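You operate a simulated robot arm through the tools that you are given. There is no shell and no other tool.

You are at the controls of a simulated two-armed robot. One attempt, no reset.

JOB
Take the gold loop from the upper small drawer and press it onto the nameplate in the small press.
Fine: pull the drawer well out and shut it after; blue knob to LOOP; free the green knob after the loop stands lengthwise on the middle; lever down and up, green knob latched again. Leave the other loops. Where these are worked on the way, their far stop is far enough and under half their travel is too little: upper small drawer.

The check looks at the end state, three seconds after you hand in, the way a careful person would. Anything else that was tipped, shoved, dropped, spilled or broken makes it a failure.

ROBOT AND FRAMES
Two 7-joint arms with two-finger parallel grippers on one trunk that stands fixed in place. Base frame: the origin is at the foot of the trunk, x ahead of it, y to its left, z up; the work surface is at about z = 802. Readings come in mm, degrees, newtons and seconds.
The left shoulder is at [70, 188, 1346], the right one opposite. With the tool pointing down near the work surface each hand reaches from about 100 to 740 mm from the base axis, measured 20 degrees to its own side. Payload 3.91 kg a hand.
Tool frame (each hand has its own): the origin (TCP) lies between the finger pads and is the grasp point; the fingertips stand 30 mm ahead of it; z points along the fingers, y is the line along which they close. The gripper opens to 110 mm. The fingers are 20 mm wide and 10 mm thick; the gripper's body (48 by 112 mm) begins 55 mm behind the TCP.
Orientation is that of the tool frame in the base frame, as a unit quaternion [x, y, z, w]. With the fingers straight down and closing along the base's y, the tool's x points along the base's -x, its y along +y and its z along -z.

CONTROLS
- The arms move only by the tool step_arm. It takes "left_plan", "right_plan" or both (then of equal length, played together; a hand with none holds still); each is a list of rows, each an object (a shift or turn left out is 0, a gripper value left out holds the last) with "slide": the shift along the tool's x, y, z in units of 400 mm (1.0 is 400 mm), a list of three; "dr": the turn, a rotation vector about the tool's x, y, z in units of 180 degrees (1.0 is 180 degrees), a list of three; "claw": the closure in counts, from 0 (fully open) to 255 (shut). In form: [{"slide": [tx, ty, tz], "dr": [wx, wy, wz], "claw": claw}, ...]. A call has 1 to 20 rows; each row is the pose to reach, as a shift and turn from the pose commanded when the call began, along the tool's axes at that moment. A call with a number of a shift or a turn outside -1 to 1 is refused whole. Rows are played at 5 a second. More than 50 mm and 8.6 degrees between two rows, or a gripper value outside its range, and nothing of the call is played. Where a pose cannot be reached the arm comes as near as it can. A force on the tool above 50 N (or 10 N above the force at the start of the call, whichever is more), or a blocked arm, ends the call early, and 0.2 s more pass. Each finger travels about 72 mm/s and halts on what it meets, pressing with about 22 N; the grip force reading is that of the motor and also rises with nothing between the fingers. The clock runs only during rows and for 0.2 s after the last one: add rows that repeat a pose to give the fingers time. It gives the time, the measured TCP pose, the force on the tool (base axes), the opening and the grip force at its end, in the units of the frame above (readings bear some noise), with the torque about the TCP (base axes, N m) and any sound that the robot's microphone picked up.
- Cameras (640 x 400 px; columns grow to the right, rows downward): "scene" is now at [149.2, -9, 1580.1]; the picture's right is [-0.07, -1.00, -0.00], its down [-0.50, 0.03, -0.87] and it looks along [0.86, -0.06, -0.50] (base axes); focal length 295 px, centre (320, 200). "left" rides on the left gripper at [72, -17, -103] in its tool frame; the picture's right is [0.23, 0.97, 0.00], its down [-0.76, 0.18, -0.62] and it looks along [-0.61, 0.14, 0.78] (tool axes); focal length 222 px, centre (320, 200). "right" rides on the right gripper at [72, 17, -103] in its tool frame; the picture's right is [-0.23, 0.97, 0.00], its down [-0.76, -0.18, -0.62] and it looks along [-0.61, -0.14, 0.78] (tool axes); focal length 222 px, centre (320, 200). There is no depth. A picture from a camera that has moved, and an enlarged one, comes with that camera's place and axes in the base frame and with its lens. The place of the scene camera against the robot may be out by one fixed shift of up to 18 mm in any direction.
- snapshot(camera): a new picture of that camera. The clock stands still meanwhile.
- slide_trunk(by): slides the trunk up (or, below 0, down) by that many mm; the arms and the scene camera ride with it, the base frame stays. It gives what a move gives, with no picture.
- pan_tilt(pan, tilt): turns the head with the scene camera to pan (to the left, within 86 degrees either way) and tilt (down, from -29 to 69), counted from straight ahead of the robot. It gives what a move gives.
- enlarge(camera, box): a new picture of the part [left, top, right, bottom] of that camera's present view, enlarged. The clock stands still meanwhile.
- close_job(): hands the job in; it is judged then, once.

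Nothing tells you positions but the pictures and the camera data. Unless the task says otherwise, let go and move clear before handing in.

The tools are called as name(argument=value, ...) on one line, values as JSON. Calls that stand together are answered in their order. step_arm: Moves the arms, as the interface text tells. Its arguments: {"type":"object","properties":{"left_plan":{"type":"array"},"right_plan":{"type":"array"}},"required":[]} The other tools are called the same way: slide_trunk (by) slides the trunk up or down; pan_tilt (pan, tilt) turns the head that bears the scene camera; snapshot (camera) takes a picture; enlarge (camera, box) takes an enlarged picture of a part of a camera's view; close_job () hands the job in.

At the start:

```text
t: 0.0
left_eef_pos: [512.4, 128.6, 1447.2]
left_ee_rot: [0.0, 1.0, 0.001, 0.0]
left_force: [0.4, 0.2, -0.7]
left_wrist_torque: [0.03, -0.01, 0.0]
left_opening: 110.1
left_finger_force: 0.0
right_eef_pos: [533.6, -381.4, 1406.9]
right_ee_rot: [0.0, 1.0, 0.0, 0.003]
right_force: [-0.1, 0.3, -0.4]
right_wrist_torque: [-0.04, 0.01, -0.01]
right_opening: 109.7
right_finger_force: 0.0
trunk travel left (down, up): [-856.0, 84.0]
head pan, tilt: [-4.0, 29.9]
```

scene: 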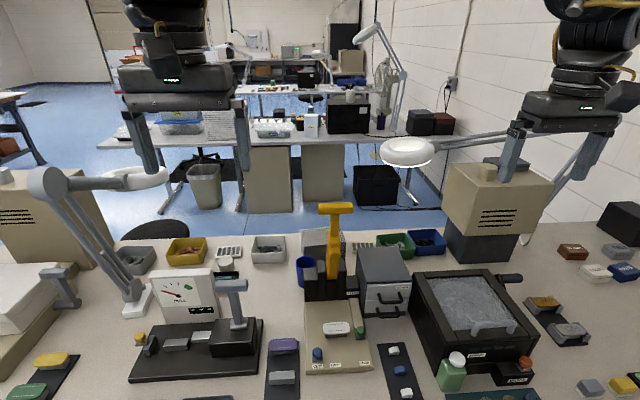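
right: 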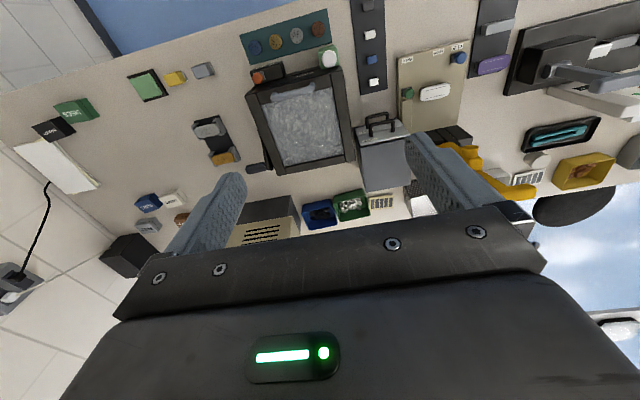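
left: 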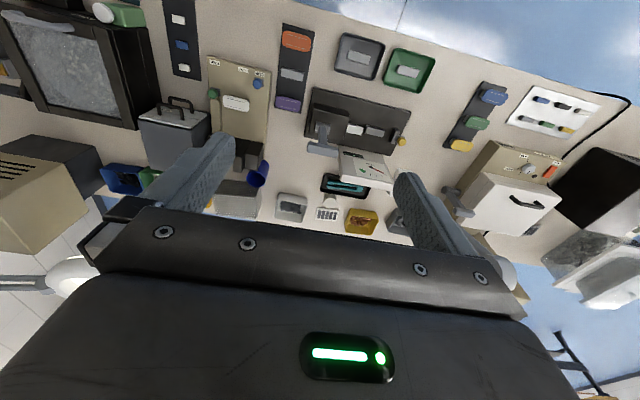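

I see a press with a yellow lever and a white nameplate near the middle of the table, and a small grey two-drawer cabinet to its right. I'll look closer before moving.

enlarge(camera="scene", box=[280, 190, 440, 290])

enlarge(camera="scene", box=[280, 280, 440, 380])

enlarge(camera="scene", box=[240, 190, 560, 400])

```text
4.00 times, centred on (360, 240) of scene
camera zoom: at [149.2, -9.0, 1580.1], right [-0.07, -1.0, 0.0], down [-0.5, 0.03, -0.87], along [0.86, -0.06, -0.5], focal length 1179 px, centre (160, 40)
```

zoom: 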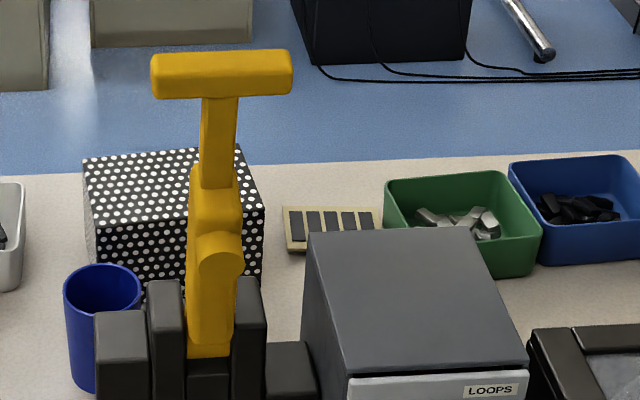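

```text
4.00 times, centred on (360, 330) of scene
camera zoom: at [149.2, -9.0, 1580.1], right [-0.07, -1.0, 0.0], down [-0.5, 0.03, -0.87], along [0.86, -0.06, -0.5], focal length 1179 px, centre (160, -320)
```

zoom: 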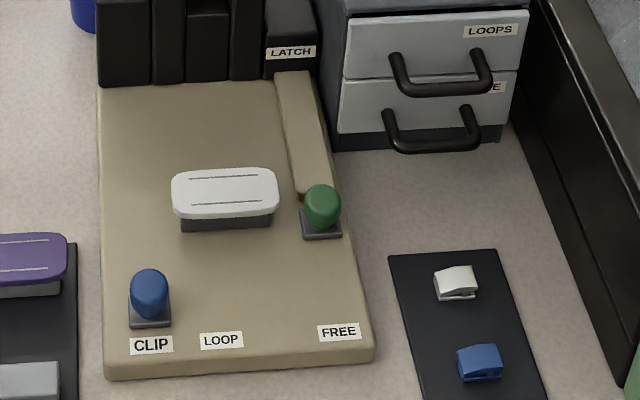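

```text
1.90 times, centred on (400, 295) of scene
camera zoom: at [149.2, -9.0, 1580.1], right [-0.07, -1.0, 0.0], down [-0.5, 0.03, -0.87], along [0.86, -0.06, -0.5], focal length 562 px, centre (168, 19)
```

zoom: 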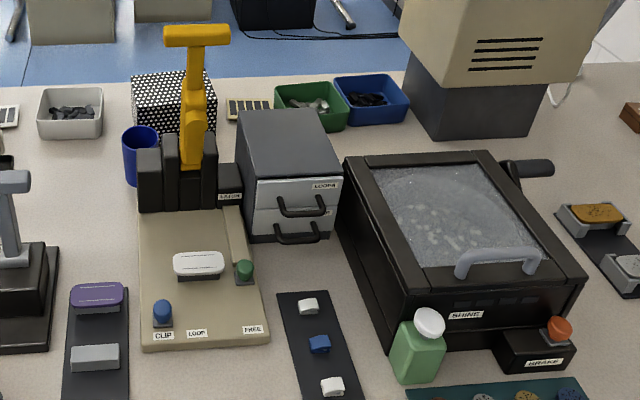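

The press nameplate sits near (685, -95) and the LOOPS drawer handle near (750, -263). I'll bring the right hand lower so its camera gives a second view of them.

step_arm(right_plan=[{"slide": [0.0166, 0.041, 0.0897]}, {"slide": [0.0331, 0.0819, 0.1794]}, {"slide": [0.0497, 0.1228, 0.2691]}, {"slide": [0.0663, 0.1638, 0.3588]}, {"slide": [0.0828, 0.2047, 0.4484]}, {"slide": [0.0994, 0.2456, 0.5381]}, {"slide": [0.1159, 0.2866, 0.6278]}, {"slide": [0.1325, 0.3275, 0.7175]}])

snapshot(camera="right")

snapshot(camera="scene")

```text
t: 1.8
left_eef_pos: [512.3, 127.5, 1446.6]
left_ee_rot: [0.0, 1.0, 0.0, 0.0]
left_force: [0.1, -0.6, -0.4]
left_wrist_torque: [-0.02, 0.0, -0.02]
left_opening: 110.1
left_finger_force: 0.0
right_eef_pos: [482.4, -249.9, 1119.2]
right_ee_rot: [0.0, 1.0, 0.002, 0.002]
right_force: [0.5, 0.2, 0.5]
right_wrist_torque: [-0.04, -0.01, 0.03]
right_opening: 110.0
right_finger_force: 0.0
trunk travel left (down, up): [-856.0, 84.0]
head pan, tilt: [-4.0, 29.9]
```

```text
taken
camera right: at [409.7, -234.0, 1223.8], right [0.23, 0.97, 0.0], down [0.76, -0.18, 0.63], along [0.61, -0.14, -0.78], focal length 222 px, centre (320, 200)
```

right: 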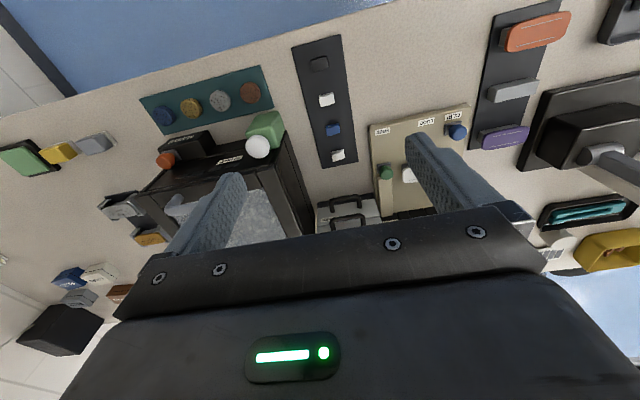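

```text
taken
camera scene: at [150.5, -9.0, 1580.0], right [-0.07, -1.0, 0.0], down [-0.5, 0.03, -0.87], along [0.86, -0.06, -0.5], focal length 295 px, centre (320, 200)
```

scene: 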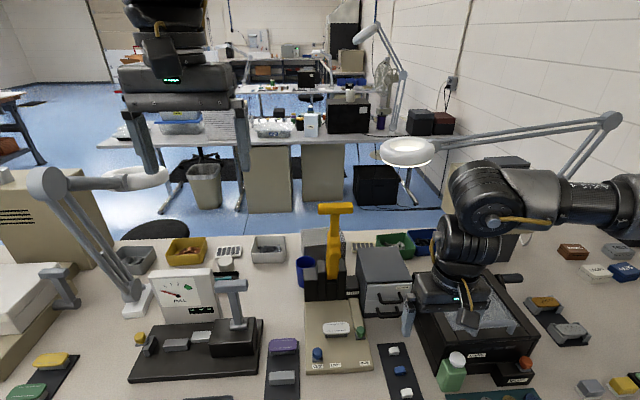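

The hand's own body hides the cabinet in this pose. I'll pitch the fingers forward about 30° and move nearer, so the camera looks at the drawer front and the press.

step_arm(right_plan=[{"slide": [-0.05, 0.0138, 0.0496], "dr": [0, -0.0278, 0]}, {"slide": [-0.1, 0.0275, 0.0992], "dr": [0, -0.0556, 0]}, {"slide": [-0.15, 0.0413, 0.1488], "dr": [0, -0.0833, 0]}, {"slide": [-0.2, 0.055, 0.1983], "dr": [0, -0.1111, 0]}, {"slide": [-0.25, 0.0688, 0.2479], "dr": [0, -0.1389, 0]}, {"slide": [-0.3, 0.0825, 0.2975], "dr": [0, -0.1667, 0]}, {"slide": [-0.3, 0.0825, 0.2975], "dr": [0, -0.1667, 0]}])

snapshot(camera="right")

snapshot(camera="scene")

```text
t: 3.4
left_eef_pos: [511.1, 127.9, 1446.6]
left_ee_rot: [0.0, 1.0, 0.001, -0.002]
left_force: [0.3, 0.1, 0.2]
left_wrist_torque: [0.0, -0.01, -0.02]
left_opening: 110.1
left_finger_force: 0.1
right_eef_pos: [600.7, -216.1, 999.7]
right_ee_rot: [-0.001, 0.965, 0.0, 0.261]
right_force: [0.5, 0.3, 0.1]
right_wrist_torque: [0.0, 0.01, 0.01]
right_opening: 110.0
right_finger_force: 0.1
trunk travel left (down, up): [-856.0, 84.0]
head pan, tilt: [-4.0, 29.9]
```

```text
taken
camera right: at [487.2, -199.3, 1054.0], right [0.2, 0.97, 0.12], down [0.34, -0.18, 0.92], along [0.92, -0.14, -0.37], focal length 222 px, centre (320, 200)
```

right: 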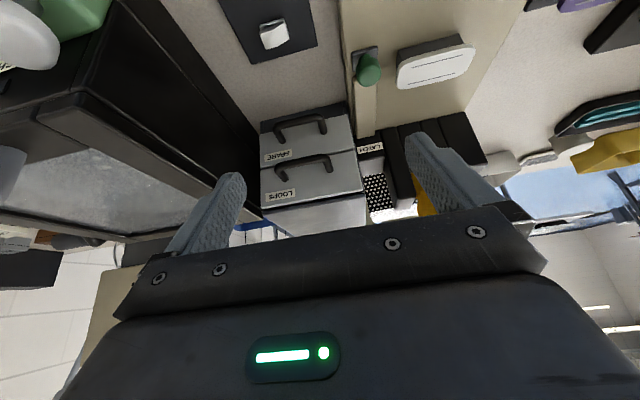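

```text
taken
camera scene: at [148.9, -8.7, 1580.1], right [-0.07, -1.0, 0.0], down [-0.5, 0.03, -0.87], along [0.86, -0.06, -0.5], focal length 295 px, centre (320, 200)
```

scene: 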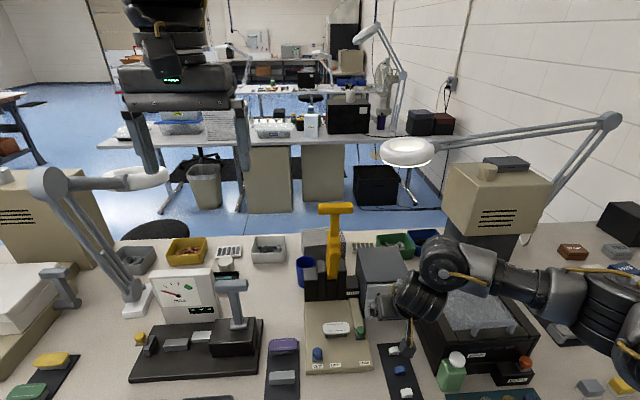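

enlarge(camera="right", box=[240, 80, 400, 240])

enlarge(camera="right", box=[320, 0, 520, 130])

```text
2.50 times, centred on (320, 160) of right
camera zoom: at [487.2, -199.3, 1054.0], right [0.2, 0.97, 0.12], down [0.34, -0.18, 0.92], along [0.92, -0.14, -0.37], focal length 555 px, centre (320, 300)
```

zoom: 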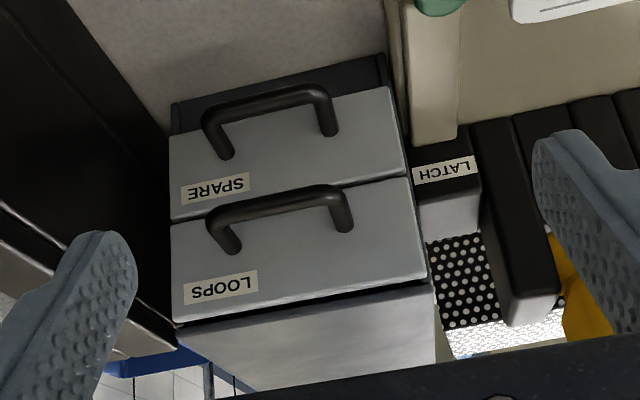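

```text
3.08 times, centred on (420, 65) of right
camera zoom: at [487.2, -199.3, 1054.0], right [0.2, 0.97, 0.12], down [0.34, -0.18, 0.92], along [0.92, -0.14, -0.37], focal length 684 px, centre (12, 615)
```

zoom: 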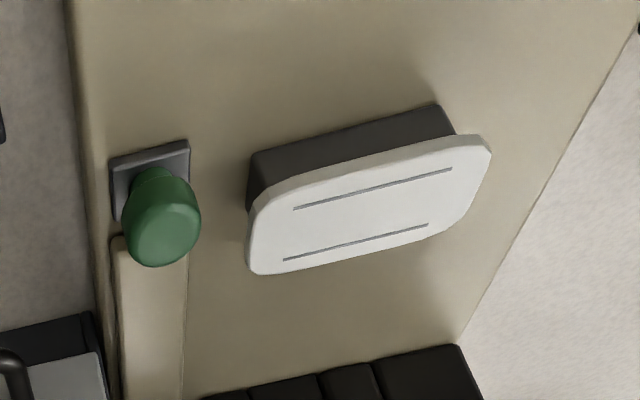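

The LOOPS handle bar comes out at about (711, -250, 911), with the drawer front at x≈748. I'll bring the hand upright and turn it so the fingers close along x, which also gives another viewpoint.

step_arm(right_plan=[{"slide": [-0.0193, -0.0121, -0.0177], "dr": [0, 0.028, 0]}, {"slide": [-0.0387, -0.0242, -0.0353], "dr": [0, 0.056, 0]}, {"slide": [-0.058, -0.0363, -0.053], "dr": [0, 0.084, 0]}, {"slide": [-0.0773, -0.0483, -0.0707], "dr": [0, 0.112, 0]}, {"slide": [-0.0967, -0.0604, -0.0883], "dr": [0, 0.14, 0]}, {"slide": [-0.116, -0.0725, -0.106], "dr": [0, 0.168, 0]}])

step_arm(right_plan=[{"dr": [0, 0, 0.0455]}, {"dr": [0, 0, 0.0909]}, {"dr": [0, 0, 0.1364]}, {"dr": [0, 0, 0.1818]}, {"dr": [0, 0, 0.2273]}, {"dr": [0, 0, 0.2727]}, {"dr": [0, 0, 0.3182]}, {"dr": [0, 0, 0.3636]}, {"dr": [0, 0, 0.4091]}, {"dr": [0, 0, 0.4545]}, {"dr": [0, 0, 0.5]}, {"dr": [0, 0, 0.5]}])

snapshot(camera="right")

snapshot(camera="scene")

```text
t: 4.8
left_eef_pos: [511.6, 127.8, 1447.0]
left_ee_rot: [0.001, 1.0, 0.0, -0.001]
left_force: [-0.6, 0.1, 0.5]
left_wrist_torque: [-0.03, 0.02, 0.02]
left_opening: 110.0
left_finger_force: 0.0
right_eef_pos: [621.3, -244.2, 1059.7]
right_ee_rot: [0.0, 1.0, 0.0, -0.001]
right_force: [-0.4, 0.5, -0.6]
right_wrist_torque: [0.01, 0.0, 0.0]
right_opening: 110.0
right_finger_force: 0.0
trunk travel left (down, up): [-856.0, 84.0]
head pan, tilt: [-4.0, 29.9]
```

```text
t: 7.4
left_eef_pos: [512.0, 130.5, 1448.8]
left_ee_rot: [0.0, 1.0, -0.001, -0.001]
left_force: [0.6, 0.2, 0.0]
left_wrist_torque: [-0.06, -0.01, -0.02]
left_opening: 110.1
left_finger_force: 0.0
right_eef_pos: [687.3, -204.7, 1027.8]
right_ee_rot: [0.639, 0.769, 0.013, 0.01]
right_force: [0.9, -0.5, -0.7]
right_wrist_torque: [-0.02, -0.02, 0.03]
right_opening: 110.0
right_finger_force: 0.1
right hand out of reach, approached as far as the arm can: row 5, 6, 7, 8, 9, 10, 11, 12
trunk travel left (down, up): [-856.0, 84.0]
head pan, tilt: [-4.0, 29.9]
```

```text
taken
camera right: at [687.9, -131.1, 1132.8], right [1.0, -0.04, 0.03], down [-0.05, -0.79, 0.62], along [0.0, -0.62, -0.79], focal length 222 px, centre (320, 200)
```

right: 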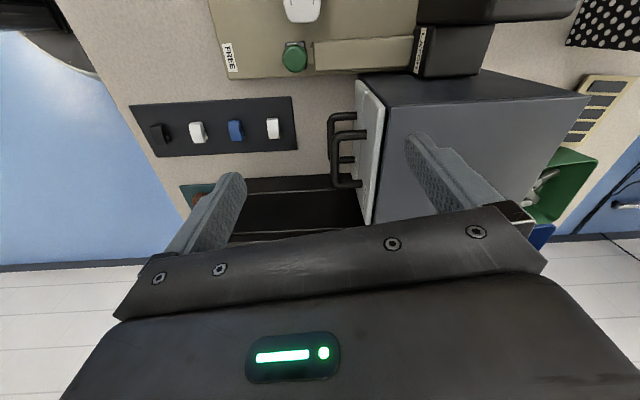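

```text
taken
camera scene: at [149.9, -6.5, 1580.0], right [-0.07, -1.0, 0.0], down [-0.5, 0.03, -0.87], along [0.86, -0.06, -0.5], focal length 295 px, centre (320, 200)
```

scene: 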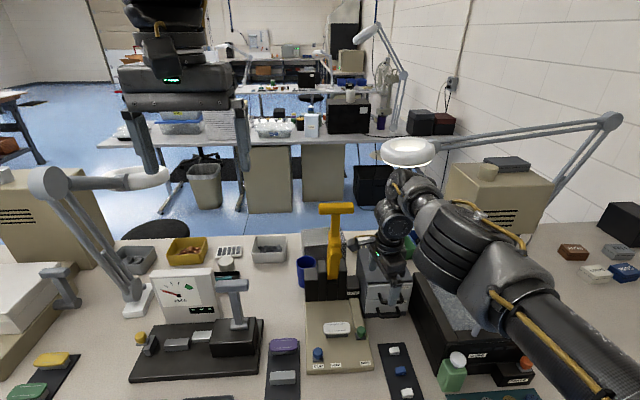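

That turn direction runs out of reach, so I'll undo it and turn the other way. First I'll use this side-on view to measure the handle and the press.

enlarge(camera="right", box=[300, 60, 460, 220])

enlarge(camera="right", box=[200, 0, 440, 150])

```text
2.50 times, centred on (380, 140) of right
camera zoom: at [687.9, -131.1, 1132.8], right [1.0, -0.04, 0.03], down [-0.05, -0.79, 0.62], along [0.0, -0.62, -0.79], focal length 555 px, centre (170, 350)
```

zoom: 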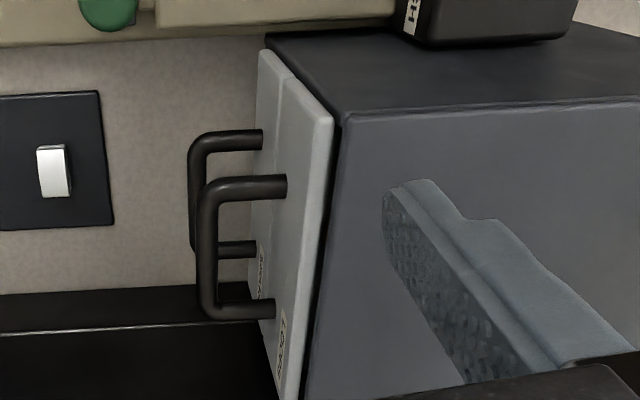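

```text
2.67 times, centred on (320, 75) of right
camera zoom: at [687.9, -131.1, 1132.8], right [1.0, -0.04, 0.03], down [-0.05, -0.79, 0.62], along [0.0, -0.62, -0.79], focal length 592 px, centre (320, 533)
```

zoom: 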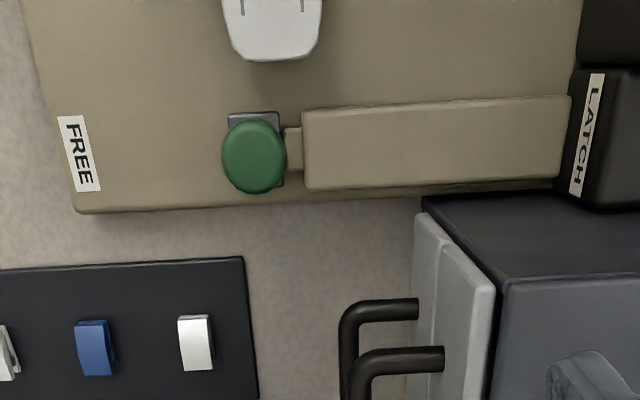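

Measured now: LOOPS bar at about (706, -248, 914), drawer front x≈740, cabinet top z≈955, green knob at about (669, -158, 847). I'll turn back and rotate the other way.

step_arm(right_plan=[{"dr": [0, 0, -0.0455]}, {"dr": [0, 0, -0.0909]}, {"dr": [0, 0, -0.1364]}, {"dr": [0, 0, -0.1818]}, {"dr": [0, 0, -0.2273]}, {"dr": [0, 0, -0.2727]}, {"dr": [0, 0, -0.3182]}, {"dr": [0, 0, -0.3636]}, {"dr": [0, 0, -0.4091]}, {"dr": [0, 0, -0.4545]}, {"dr": [0, 0, -0.5]}, {"dr": [0, 0, -0.5]}, {"dr": [0, 0, -0.5]}])

snapshot(camera="scene")

```text
t: 10.2
left_eef_pos: [512.0, 129.0, 1449.1]
left_ee_rot: [0.0, 1.0, 0.0, 0.0]
left_force: [0.2, 0.5, 0.2]
left_wrist_torque: [-0.02, 0.0, 0.01]
left_opening: 109.8
left_finger_force: 0.1
right_eef_pos: [685.8, -206.1, 1025.8]
right_ee_rot: [-0.092, 0.996, 0.003, 0.016]
right_force: [0.7, -0.2, -0.5]
right_wrist_torque: [-0.01, -0.01, -0.01]
right_opening: 109.8
right_finger_force: 0.0
trunk travel left (down, up): [-856.0, 84.0]
head pan, tilt: [-4.0, 29.9]
```

```text
taken
camera scene: at [149.3, -8.8, 1580.1], right [-0.07, -1.0, 0.0], down [-0.5, 0.03, -0.87], along [0.86, -0.06, -0.5], focal length 295 px, centre (320, 200)
```

scene: 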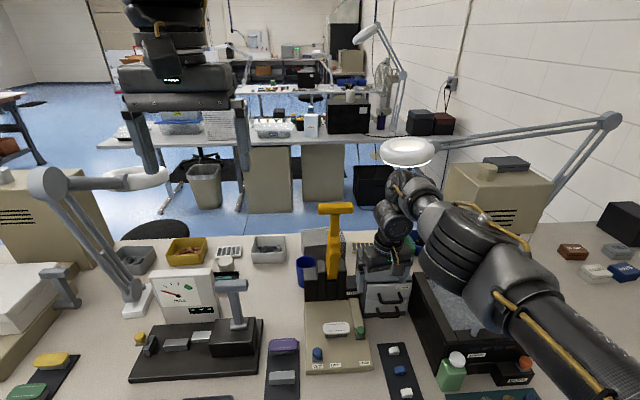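

The hand stopped at its reach limit and is now near (686, -206, 1026). I'll pull it back a little and turn it −80°, so the fingers close along x with the camera on the right side.

step_arm(right_plan=[{"slide": [0.0128, -0.0075, -0.009], "dr": [0, 0, -0.0442]}, {"slide": [0.0256, -0.0149, -0.0179], "dr": [0, 0, -0.0883]}, {"slide": [0.0384, -0.0224, -0.0269], "dr": [0, 0, -0.1325]}, {"slide": [0.0512, -0.0298, -0.0358], "dr": [0, 0, -0.1767]}, {"slide": [0.064, -0.0373, -0.0448], "dr": [0, 0, -0.2208]}, {"slide": [0.0768, -0.0447, -0.0537], "dr": [0, 0, -0.265]}, {"slide": [0.0896, -0.0522, -0.0627], "dr": [0, 0, -0.3092]}, {"slide": [0.1024, -0.0596, -0.0716], "dr": [0, 0, -0.3533]}, {"slide": [0.1152, -0.0671, -0.0806], "dr": [0, 0, -0.3975]}, {"slide": [0.128, -0.0745, -0.0895], "dr": [0, 0, -0.4417]}, {"slide": [0.128, -0.0745, -0.0895], "dr": [0, 0, -0.4417]}])

snapshot(camera="scene")

snapshot(camera="right")

```text
t: 12.8
left_eef_pos: [509.0, 125.0, 1448.4]
left_ee_rot: [0.003, 1.0, 0.001, 0.0]
left_force: [0.3, 0.1, -1.0]
left_wrist_torque: [0.01, -0.01, 0.03]
left_opening: 110.1
left_finger_force: 0.1
right_eef_pos: [657.5, -274.9, 1062.2]
right_ee_rot: [-0.659, 0.752, -0.016, 0.019]
right_force: [-0.2, -0.1, 0.2]
right_wrist_torque: [-0.01, -0.04, 0.01]
right_opening: 109.7
right_finger_force: 0.0
right hand out of reach, approached as far as the arm can: row 1, 2, 3, 4, 5, 6, 7, 8, 9, 10
trunk travel left (down, up): [-856.0, 84.0]
head pan, tilt: [-4.0, 29.9]
stopped in row 11 (right hand): the arm was blocked; the commanded pose is now the measured one
```

```text
taken
camera scene: at [147.4, -12.2, 1580.2], right [-0.07, -1.0, 0.0], down [-0.5, 0.04, -0.87], along [0.87, -0.06, -0.5], focal length 295 px, centre (320, 200)
```

scene: 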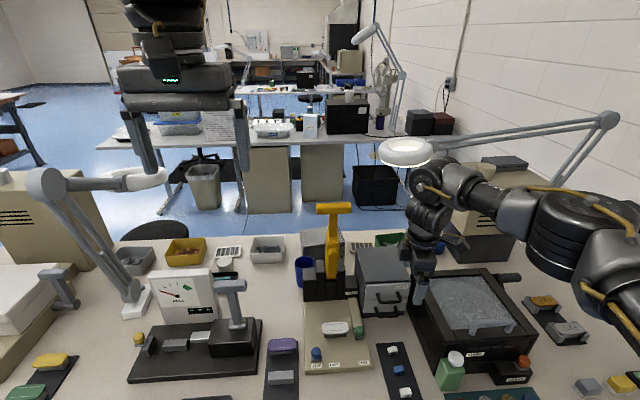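

```text
taken
camera right: at [625.9, -345.1, 1165.6], right [-0.93, 0.35, -0.05], down [0.24, 0.73, 0.64], along [0.26, 0.58, -0.77], focal length 222 px, centre (320, 200)
```

right: 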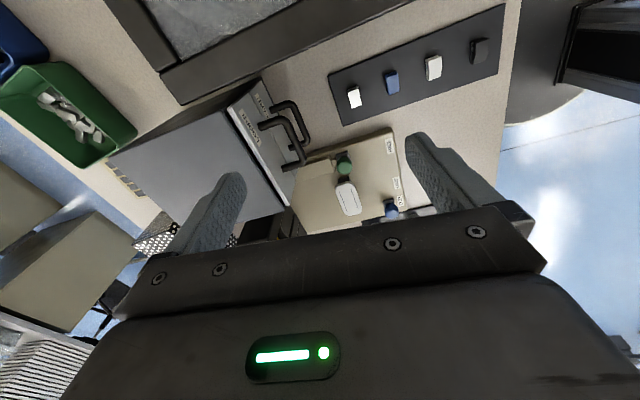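

The arm reports it was blocked and the head shifted slightly, so I want to check what it might be touching before I move again.

enlarge(camera="scene", box=[360, 110, 640, 310])

pan_tilt(pan=-40, tilt=25)

snapshot(camera="scene")

```text
2.00 times, centred on (500, 210) of scene
camera zoom: at [147.4, -12.2, 1580.2], right [-0.07, -1.0, 0.0], down [-0.5, 0.04, -0.87], along [0.87, -0.06, -0.5], focal length 590 px, centre (-40, 180)
```

zoom: 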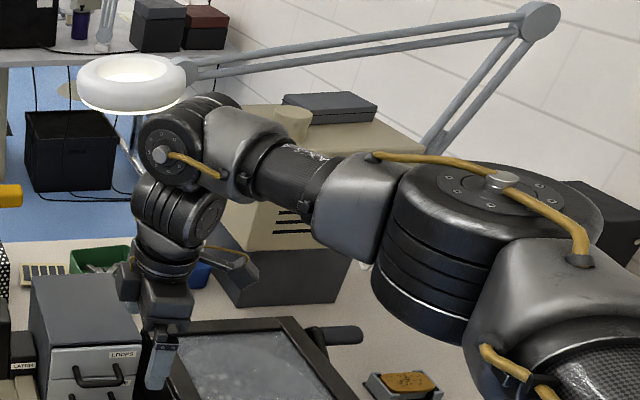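

```text
t: 13.8
left_eef_pos: [511.4, 126.0, 1448.3]
left_ee_rot: [0.002, 1.0, 0.002, 0.0]
left_force: [-0.2, -0.9, -0.9]
left_wrist_torque: [0.02, 0.02, 0.03]
left_opening: 109.8
left_finger_force: 0.2
right_eef_pos: [657.2, -273.3, 1061.6]
right_ee_rot: [-0.661, 0.75, -0.015, 0.019]
right_force: [0.9, 0.1, 0.3]
right_wrist_torque: [0.02, 0.0, 0.04]
right_opening: 109.9
right_finger_force: 0.2
trunk travel left (down, up): [-856.0, 84.0]
head pan, tilt: [-40.0, 25.0]
```

```text
taken
camera scene: at [129.7, -63.6, 1587.8], right [-0.64, -0.77, 0.0], down [-0.32, 0.27, -0.91], along [0.69, -0.58, -0.42], focal length 295 px, centre (320, 200)
```

scene: 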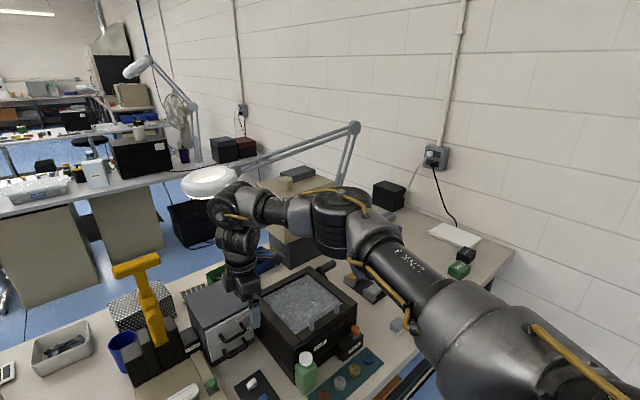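

Nothing seems to be touching; the lamp sits much farther back. I'll test a small move from here to above the LOOPS bar to see if this hand yaw is workable.

step_arm(right_plan=[{"slide": [-0.027, -0.038, 0.002]}, {"slide": [-0.054, -0.076, 0.004]}, {"slide": [-0.08, -0.113, 0.006]}, {"slide": [-0.08, -0.113, 0.006]}])

snapshot(camera="right")

```text
t: 14.8
left_eef_pos: [510.7, 125.7, 1448.3]
left_ee_rot: [0.001, 1.0, 0.001, 0.0]
left_force: [-0.4, -0.7, 0.4]
left_wrist_torque: [0.0, -0.01, 0.03]
left_opening: 109.8
left_finger_force: 0.1
right_eef_pos: [708.4, -246.4, 1062.3]
right_ee_rot: [-0.661, 0.75, -0.017, 0.02]
right_force: [0.2, -1.5, 0.4]
right_wrist_torque: [0.05, 0.05, -0.01]
right_opening: 110.0
right_finger_force: 0.1
trunk travel left (down, up): [-856.0, 84.0]
head pan, tilt: [-40.0, 25.0]
```

```text
taken
camera right: at [678.0, -316.5, 1166.0], right [-0.94, 0.35, -0.05], down [0.24, 0.73, 0.64], along [0.25, 0.59, -0.77], focal length 222 px, centre (320, 200)
```

right: 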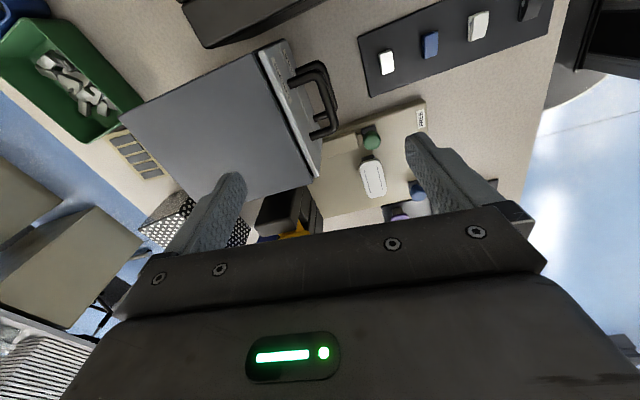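

That works, so this posture is usable. I'll square the hand up (small yaw and tilt fix), come down to z≈1030, and close the fingers partly ahead of the hook.

step_arm(right_plan=[{"slide": [0.002, 0.004, 0.027], "dr": [-0.0076, 0, -0.02], "claw": 80}, {"slide": [0.005, 0.008, 0.055], "dr": [-0.0152, 0, -0.04], "claw": 176}, {"slide": [0.005, 0.008, 0.08], "dr": [-0.0152, 0, -0.04], "claw": 176}, {"slide": [0.005, 0.008, 0.08], "dr": [-0.0152, 0, -0.04], "claw": 176}])

snapshot(camera="right")

enlarge(camera="right", box=[240, 30, 440, 200])

```text
t: 15.8
left_eef_pos: [510.9, 127.7, 1448.4]
left_ee_rot: [0.002, 1.0, 0.0, -0.001]
left_force: [-0.1, 0.3, 0.4]
left_wrist_torque: [0.01, 0.01, 0.04]
left_opening: 109.7
left_finger_force: 0.0
right_eef_pos: [705.8, -248.9, 1030.6]
right_ee_rot: [-0.707, 0.707, 0.002, 0.001]
right_force: [-0.3, 0.2, -0.5]
right_wrist_torque: [-0.01, -0.02, 0.02]
right_opening: 34.3
right_finger_force: 0.1
trunk travel left (down, up): [-856.0, 84.0]
head pan, tilt: [-40.0, 25.0]
```

```text
taken
camera right: at [689.2, -321.1, 1134.3], right [-0.97, 0.23, 0.0], down [0.18, 0.76, 0.63], along [0.14, 0.61, -0.78], focal length 222 px, centre (320, 200)
```

right: 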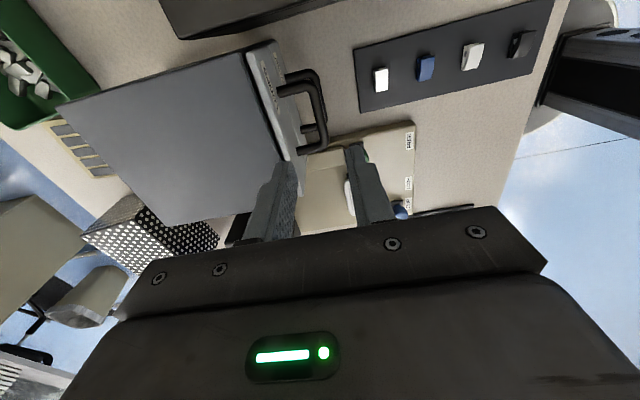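

```text
2.35 times, centred on (340, 115) of right
camera zoom: at [689.2, -321.1, 1134.3], right [-0.97, 0.23, 0.0], down [0.18, 0.76, 0.63], along [0.14, 0.61, -0.78], focal length 523 px, centre (273, 400)
```

zoom: 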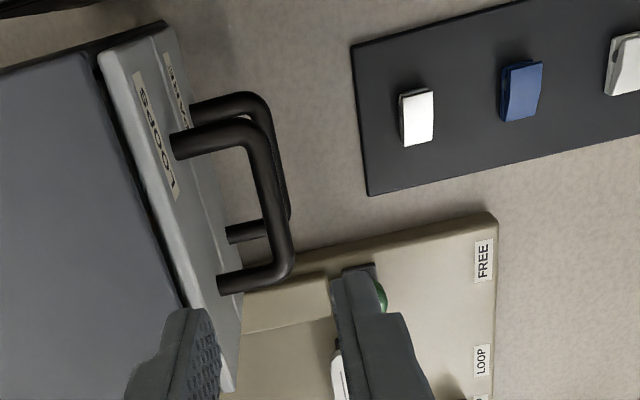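

The hand is now square, with the bar at about (707, -251, 914), the drawer front at x≈736, and a 24 mm gap behind the bar. I'll narrow the fingers to 28 mm and lower them so one goes behind the bar and one in front.

step_arm(right_plan=[{"slide": [0.005, 0, 0.05], "claw": 190}, {"slide": [0.005, 0, 0.11], "claw": 190}, {"slide": [0.005, 0, 0.17], "claw": 190}, {"slide": [0.005, 0, 0.21], "claw": 190}])

enlarge(camera="right", box=[200, 30, 440, 220])

```text
t: 16.8
left_eef_pos: [510.3, 127.2, 1448.1]
left_ee_rot: [0.002, 1.0, 0.001, -0.001]
left_force: [1.2, 0.2, -0.3]
left_wrist_torque: [0.02, -0.01, -0.02]
left_opening: 110.1
left_finger_force: 0.1
right_eef_pos: [696.2, -242.5, 947.9]
right_ee_rot: [-0.707, 0.708, 0.001, 0.002]
right_force: [0.8, -0.1, -0.1]
right_wrist_torque: [-0.01, 0.01, -0.01]
right_opening: 28.1
right_finger_force: 0.3
right hand out of reach, approached as far as the arm can: row 3, 4
trunk travel left (down, up): [-856.0, 84.0]
head pan, tilt: [-40.0, 25.0]
```

```text
2.11 times, centred on (320, 125) of right
camera zoom: at [680.0, -315.1, 1052.2], right [-0.97, 0.23, 0.0], down [0.18, 0.76, 0.63], along [0.14, 0.61, -0.78], focal length 468 px, centre (320, 358)
```

zoom: 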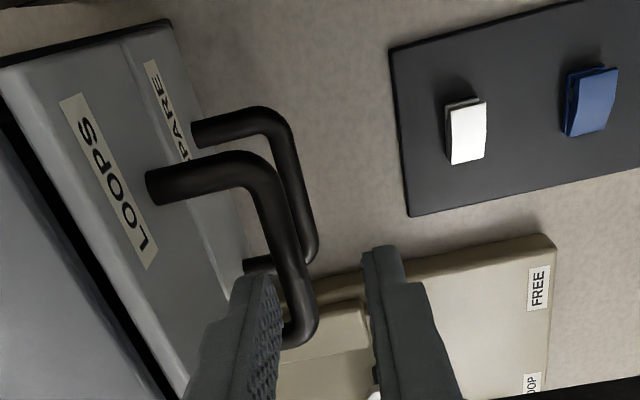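

The arm hits its reach limit going lower, so the trunk should come down. I'll raise the hand clear first, then slide the trunk down 150 mm.

step_arm(right_plan=[{"slide": [0.0, 0.0, -0.1]}, {"slide": [0.005, 0.01, -0.2]}, {"slide": [0.01, 0.02, -0.3]}, {"slide": [0.015, 0.03, -0.4]}, {"slide": [0.019, 0.04, -0.505]}])

pan_tilt(pan=-8, tilt=32)

snapshot(camera="scene")

```text
t: 18.0
left_eef_pos: [509.3, 129.0, 1448.1]
left_ee_rot: [0.001, 1.0, 0.001, 0.001]
left_force: [0.2, 0.3, 0.3]
left_wrist_torque: [0.02, -0.05, -0.02]
left_opening: 109.8
left_finger_force: 0.0
right_eef_pos: [679.9, -249.0, 1152.5]
right_ee_rot: [-0.706, 0.708, 0.002, 0.001]
right_force: [1.0, -0.9, 0.1]
right_wrist_torque: [0.01, -0.02, 0.03]
right_opening: 28.2
right_finger_force: 0.0
trunk travel left (down, up): [-856.0, 84.0]
head pan, tilt: [-40.0, 25.0]
```

```text
t: 19.0
left_eef_pos: [511.7, 126.0, 1447.0]
left_ee_rot: [0.002, 1.0, 0.001, -0.001]
left_force: [-0.5, -1.7, 0.9]
left_wrist_torque: [0.02, 0.01, 0.02]
left_opening: 110.0
left_finger_force: 0.0
right_eef_pos: [680.0, -248.4, 1150.8]
right_ee_rot: [-0.706, 0.708, 0.002, 0.0]
right_force: [-0.1, 0.0, -1.1]
right_wrist_torque: [0.0, 0.02, -0.01]
right_opening: 28.1
right_finger_force: 0.1
trunk travel left (down, up): [-856.0, 84.0]
head pan, tilt: [-8.0, 32.0]
```

```text
taken
camera scene: at [148.1, -15.4, 1576.7], right [-0.14, -0.99, 0.0], down [-0.52, 0.07, -0.85], along [0.84, -0.12, -0.53], focal length 295 px, centre (320, 200)
```

scene: 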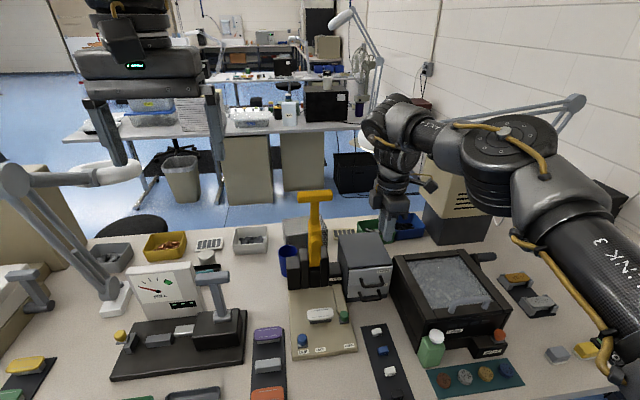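

The hand is up at z≈1150 and clear of the cabinet. I'll lower the trunk in two stages and check the scene between them.

slide_trunk(by=-80)

snapshot(camera="scene")

```text
t: 20.2
left_eef_pos: [511.1, 126.8, 1367.6]
left_ee_rot: [0.002, 1.0, 0.001, -0.001]
left_force: [-0.6, 0.1, -0.5]
left_wrist_torque: [0.01, 0.01, 0.02]
left_opening: 110.0
left_finger_force: 0.1
right_eef_pos: [680.1, -250.2, 1071.0]
right_ee_rot: [-0.707, 0.708, 0.001, 0.001]
right_force: [0.3, -0.2, 0.3]
right_wrist_torque: [-0.02, 0.01, -0.01]
right_opening: 28.1
right_finger_force: 0.0
trunk travel left (down, up): [-776.0, 164.0]
head pan, tilt: [-8.0, 32.0]
```

```text
taken
camera scene: at [147.7, -15.1, 1496.8], right [-0.14, -0.99, 0.0], down [-0.52, 0.07, -0.85], along [0.84, -0.12, -0.53], focal length 295 px, centre (320, 200)
```

scene: 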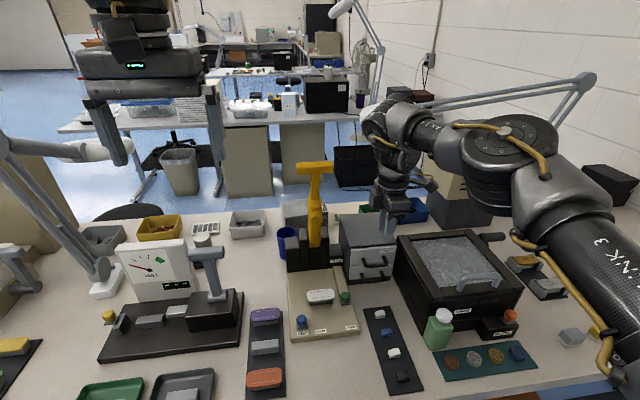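

The lamp is well behind the arm (beyond x≈1000), so there's no conflict. Lowering the trunk the remaining 70 mm.

slide_trunk(by=-70)

step_arm(right_plan=[{"slide": [0.002, -0.03, 0.0], "claw": 190}, {"slide": [0.004, -0.065, 0.0], "claw": 190}, {"slide": [0.004, -0.065, 0.0], "claw": 190}])

enlarge(camera="right", box=[200, 30, 440, 220])

```text
t: 21.2
left_eef_pos: [511.0, 126.8, 1298.6]
left_ee_rot: [0.003, 1.0, 0.0, -0.001]
left_force: [0.4, 0.5, -0.7]
left_wrist_torque: [0.01, 0.0, -0.01]
left_opening: 110.1
left_finger_force: 0.0
right_eef_pos: [680.7, -249.0, 1000.5]
right_ee_rot: [-0.706, 0.708, 0.002, 0.002]
right_force: [-0.2, 0.0, 0.0]
right_wrist_torque: [-0.01, 0.03, -0.02]
right_opening: 28.0
right_finger_force: 0.1
trunk travel left (down, up): [-706.0, 234.0]
head pan, tilt: [-8.0, 32.0]
```

```text
t: 22.0
left_eef_pos: [511.0, 125.2, 1297.7]
left_ee_rot: [0.001, 1.0, 0.001, 0.0]
left_force: [0.7, -0.3, 0.7]
left_wrist_torque: [0.02, -0.02, -0.01]
left_opening: 110.3
left_finger_force: 0.1
right_eef_pos: [705.7, -250.3, 1000.8]
right_ee_rot: [-0.706, 0.708, 0.001, 0.002]
right_force: [-0.4, 0.1, 0.2]
right_wrist_torque: [0.04, 0.01, -0.02]
right_opening: 28.0
right_finger_force: 0.0
trunk travel left (down, up): [-706.0, 234.0]
head pan, tilt: [-8.0, 32.0]
```

```text
2.11 times, centred on (320, 125) of right
camera zoom: at [689.7, -324.8, 1105.0], right [-0.97, 0.23, 0.0], down [0.18, 0.76, 0.63], along [0.14, 0.61, -0.78], focal length 468 px, centre (320, 358)
```

zoom: 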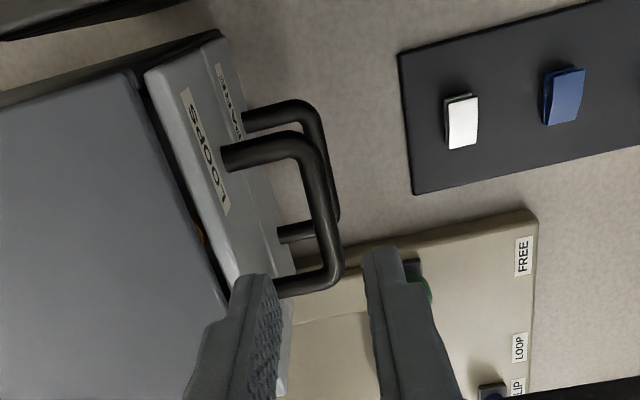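

The bar still measures about (706, -251, 914). Going down now so the fingers straddle the bar.

step_arm(right_plan=[{"slide": [0.0, 0, 0.05], "claw": 190}, {"slide": [0.0, 0, 0.1], "claw": 190}, {"slide": [0.0, 0, 0.14], "claw": 190}, {"slide": [0.0, 0, 0.17], "claw": 190}, {"slide": [0.0, 0, 0.1975], "claw": 190}, {"slide": [0.0, 0, 0.1975], "claw": 190}])

enlarge(camera="right", box=[200, 30, 440, 220])

```text
t: 23.4
left_eef_pos: [511.0, 126.4, 1297.4]
left_ee_rot: [0.002, 1.0, 0.0, 0.0]
left_force: [0.3, 0.2, -0.5]
left_wrist_torque: [0.01, 0.02, -0.03]
left_opening: 109.9
left_finger_force: 0.0
right_eef_pos: [708.0, -251.7, 922.9]
right_ee_rot: [-0.707, 0.707, 0.001, 0.001]
right_force: [-0.1, -0.1, 0.2]
right_wrist_torque: [0.03, 0.0, -0.02]
right_opening: 28.0
right_finger_force: 0.0
trunk travel left (down, up): [-706.0, 234.0]
head pan, tilt: [-8.0, 32.0]
```

```text
2.11 times, centred on (320, 125) of right
camera zoom: at [691.5, -324.5, 1025.6], right [-0.97, 0.23, 0.0], down [0.18, 0.76, 0.63], along [0.14, 0.61, -0.78], focal length 468 px, centre (320, 358)
```

zoom: 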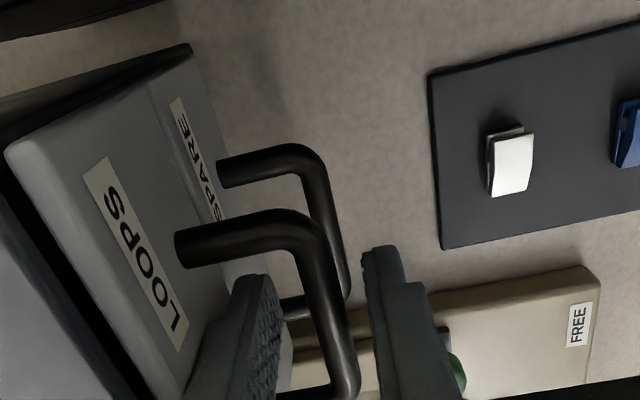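

The bar sits between the fingers. I'll close on it and then pull the drawer out toward the robot in gentle steps.

step_arm(right_plan=[{"claw": 255}, {"claw": 255}, {"claw": 255}, {"claw": 255}])

step_arm(right_plan=[{"slide": [0, 0.025, 0], "claw": 255}, {"slide": [0, 0.05, 0], "claw": 255}, {"slide": [0, 0.075, 0], "claw": 255}, {"slide": [0, 0.1, 0], "claw": 255}, {"slide": [0, 0.125, 0], "claw": 255}, {"slide": [0, 0.15, 0], "claw": 255}])

snapshot(camera="right")

snapshot(camera="scene")

```text
t: 24.4
left_eef_pos: [508.7, 127.0, 1298.5]
left_ee_rot: [0.001, 1.0, 0.001, 0.0]
left_force: [0.6, 0.5, 0.9]
left_wrist_torque: [0.0, 0.0, 0.02]
left_opening: 110.0
left_finger_force: 0.0
right_eef_pos: [706.0, -251.0, 921.0]
right_ee_rot: [-0.707, 0.707, 0.003, 0.001]
right_force: [-16.9, 1.0, -7.2]
right_wrist_torque: [-0.14, 0.09, 0.91]
right_opening: 9.7
right_finger_force: 44.8
trunk travel left (down, up): [-706.0, 234.0]
head pan, tilt: [-8.0, 32.0]
```

```text
t: 25.8
left_eef_pos: [511.4, 126.8, 1297.7]
left_ee_rot: [0.001, 1.0, 0.001, 0.0]
left_force: [0.3, -0.3, -0.6]
left_wrist_torque: [0.02, -0.01, 0.01]
left_opening: 109.7
left_finger_force: 0.1
right_eef_pos: [647.1, -251.5, 922.3]
right_ee_rot: [-0.706, 0.708, 0.002, 0.0]
right_force: [-0.3, -4.9, -5.4]
right_wrist_torque: [-0.14, -0.03, 0.91]
right_opening: 9.8
right_finger_force: 44.9
trunk travel left (down, up): [-706.0, 234.0]
head pan, tilt: [-8.0, 32.0]
```

```text
taken
camera right: at [630.3, -324.5, 1025.8], right [-0.97, 0.23, 0.0], down [0.18, 0.76, 0.63], along [0.14, 0.61, -0.78], focal length 222 px, centre (320, 200)
```

right: 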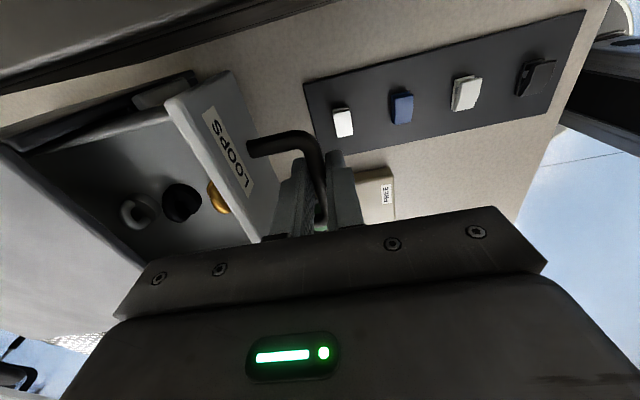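

```text
taken
camera scene: at [148.0, -16.6, 1426.7], right [-0.14, -0.99, 0.0], down [-0.53, 0.07, -0.85], along [0.84, -0.12, -0.53], focal length 295 px, centre (320, 200)
```

scene: 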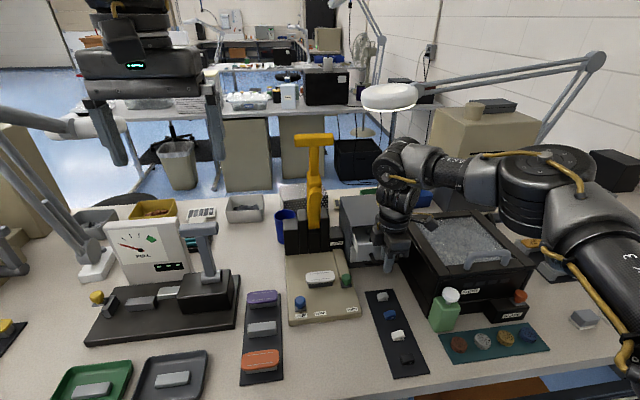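

The drawer slides well, and grey, black and gold loops are inside with gold nearest the front. I'll keep pulling toward its far stop.

step_arm(right_plan=[{"slide": [0, 0.025, 0], "claw": 255}, {"slide": [0, 0.05, 0], "claw": 255}, {"slide": [0, 0.075, 0], "claw": 255}, {"slide": [0, 0.1, 0], "claw": 255}, {"slide": [0, 0.125, 0], "claw": 255}, {"slide": [0, 0.15, 0], "claw": 255}])

snapshot(camera="right")

```text
t: 27.2
left_eef_pos: [510.6, 126.1, 1299.3]
left_ee_rot: [0.002, 1.0, 0.001, 0.0]
left_force: [1.5, -0.1, 0.3]
left_wrist_torque: [0.0, 0.01, 0.02]
left_opening: 110.4
left_finger_force: 0.0
right_eef_pos: [584.6, -250.9, 921.0]
right_ee_rot: [-0.707, 0.707, 0.002, 0.002]
right_force: [-0.6, -7.4, 3.2]
right_wrist_torque: [-0.22, -0.01, 0.9]
right_opening: 9.7
right_finger_force: 45.0
trunk travel left (down, up): [-706.0, 234.0]
head pan, tilt: [-8.0, 32.0]
```

```text
taken
camera right: at [569.3, -324.5, 1025.8], right [-0.97, 0.23, 0.0], down [0.18, 0.76, 0.63], along [0.14, 0.61, -0.78], focal length 222 px, centre (320, 200)
```

right: 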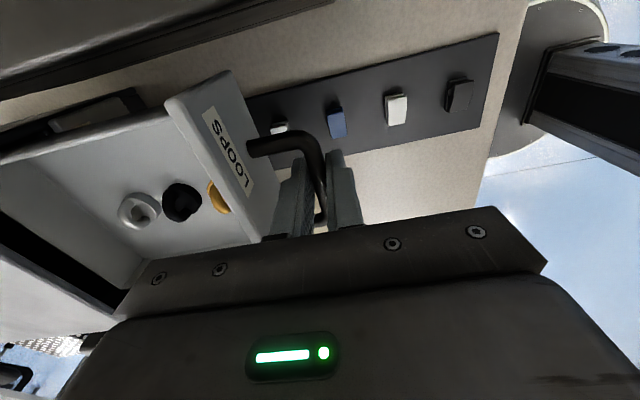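

Pulled about 122 mm with no stop felt yet. I'll continue in smaller steps until the stop shows up in the force.

step_arm(right_plan=[{"slide": [0, 0.0175, 0], "claw": 255}, {"slide": [0, 0.035, 0], "claw": 255}, {"slide": [0, 0.0525, 0], "claw": 255}, {"slide": [0, 0.07, 0], "claw": 255}, {"slide": [0, 0.0875, 0], "claw": 255}, {"slide": [0, 0.105, 0], "claw": 255}])

snapshot(camera="right")

snapshot(camera="scene")

```text
t: 28.0
left_eef_pos: [516.7, 126.7, 1294.8]
left_ee_rot: [0.002, 1.0, 0.0, -0.002]
left_force: [-0.6, 0.5, 0.2]
left_wrist_torque: [0.0, 0.02, 0.03]
left_opening: 109.9
left_finger_force: 0.1
right_eef_pos: [579.5, -251.6, 922.3]
right_ee_rot: [-0.704, 0.71, -0.004, 0.009]
right_force: [32.7, 1.8, -17.9]
right_wrist_torque: [-0.31, -0.31, 0.92]
right_opening: 10.1
right_finger_force: 45.3
trunk travel left (down, up): [-706.0, 234.0]
head pan, tilt: [-8.0, 32.0]
stopped in row 3 (right hand): the force on the tool passed its limit at 58 N (the readings are from after the stop); the commanded pose is now the measured one
```

```text
taken
camera right: at [561.2, -324.7, 1025.2], right [-0.97, 0.23, -0.02], down [0.17, 0.76, 0.63], along [0.16, 0.61, -0.77], focal length 222 px, centre (320, 200)
```

right: 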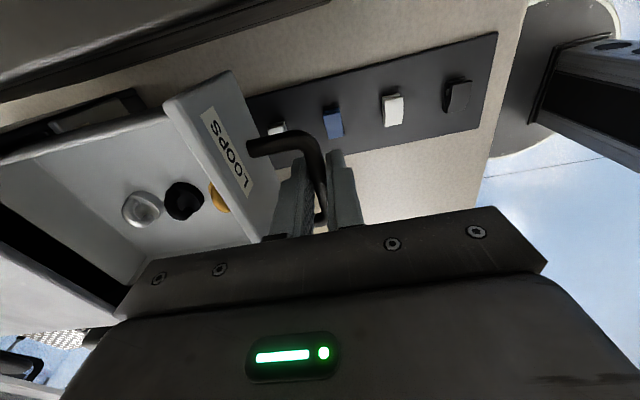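

```text
taken
camera scene: at [154.7, -15.7, 1425.4], right [-0.14, -0.99, 0.0], down [-0.53, 0.07, -0.85], along [0.84, -0.12, -0.53], focal length 295 px, centre (320, 200)
```

scene: 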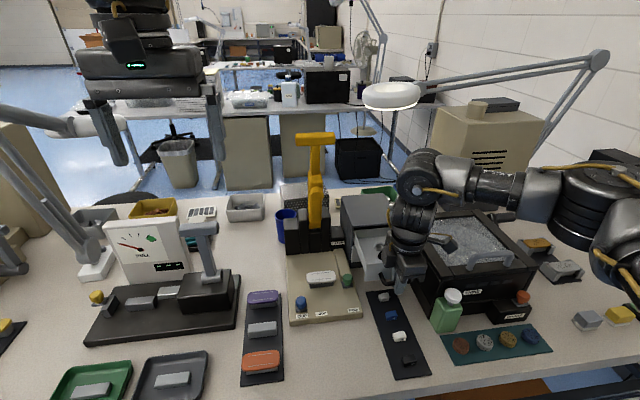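

The drawer is at its far stop (handle at x≈580). I'll release the bar and lift straight up, then look into the drawer.

step_arm(right_plan=[{"slide": [0, -0.005, 0], "claw": 215}, {"slide": [0, -0.005, 0], "claw": 190}, {"slide": [0, -0.005, 0], "claw": 190}, {"slide": [0, -0.005, 0], "claw": 190}])

enlarge(camera="right", box=[100, 40, 400, 240])

```text
t: 29.0
left_eef_pos: [510.9, 127.2, 1298.1]
left_ee_rot: [0.002, 1.0, 0.001, -0.001]
left_force: [-0.4, -0.5, 0.2]
left_wrist_torque: [0.02, 0.01, 0.01]
left_opening: 110.2
left_finger_force: 0.0
right_eef_pos: [575.8, -250.4, 924.9]
right_ee_rot: [-0.704, 0.71, -0.005, 0.008]
right_force: [-0.9, 0.2, 0.4]
right_wrist_torque: [0.01, 0.01, -0.05]
right_opening: 28.1
right_finger_force: 0.0
trunk travel left (down, up): [-706.0, 234.0]
head pan, tilt: [-8.0, 32.0]
```

```text
2.00 times, centred on (250, 140) of right
camera zoom: at [556.8, -324.8, 1029.1], right [-0.97, 0.23, -0.02], down [0.17, 0.76, 0.63], along [0.16, 0.61, -0.78], focal length 444 px, centre (460, 320)
```

zoom: 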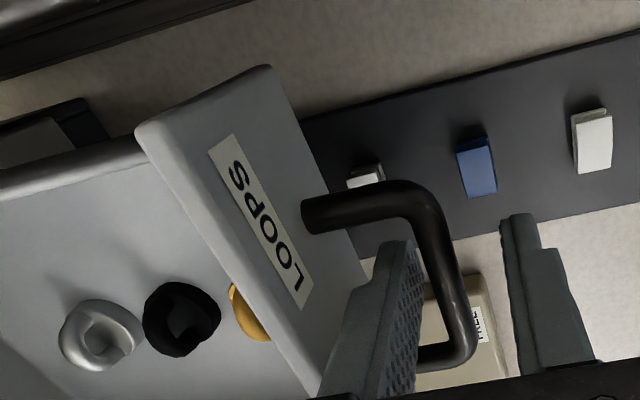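

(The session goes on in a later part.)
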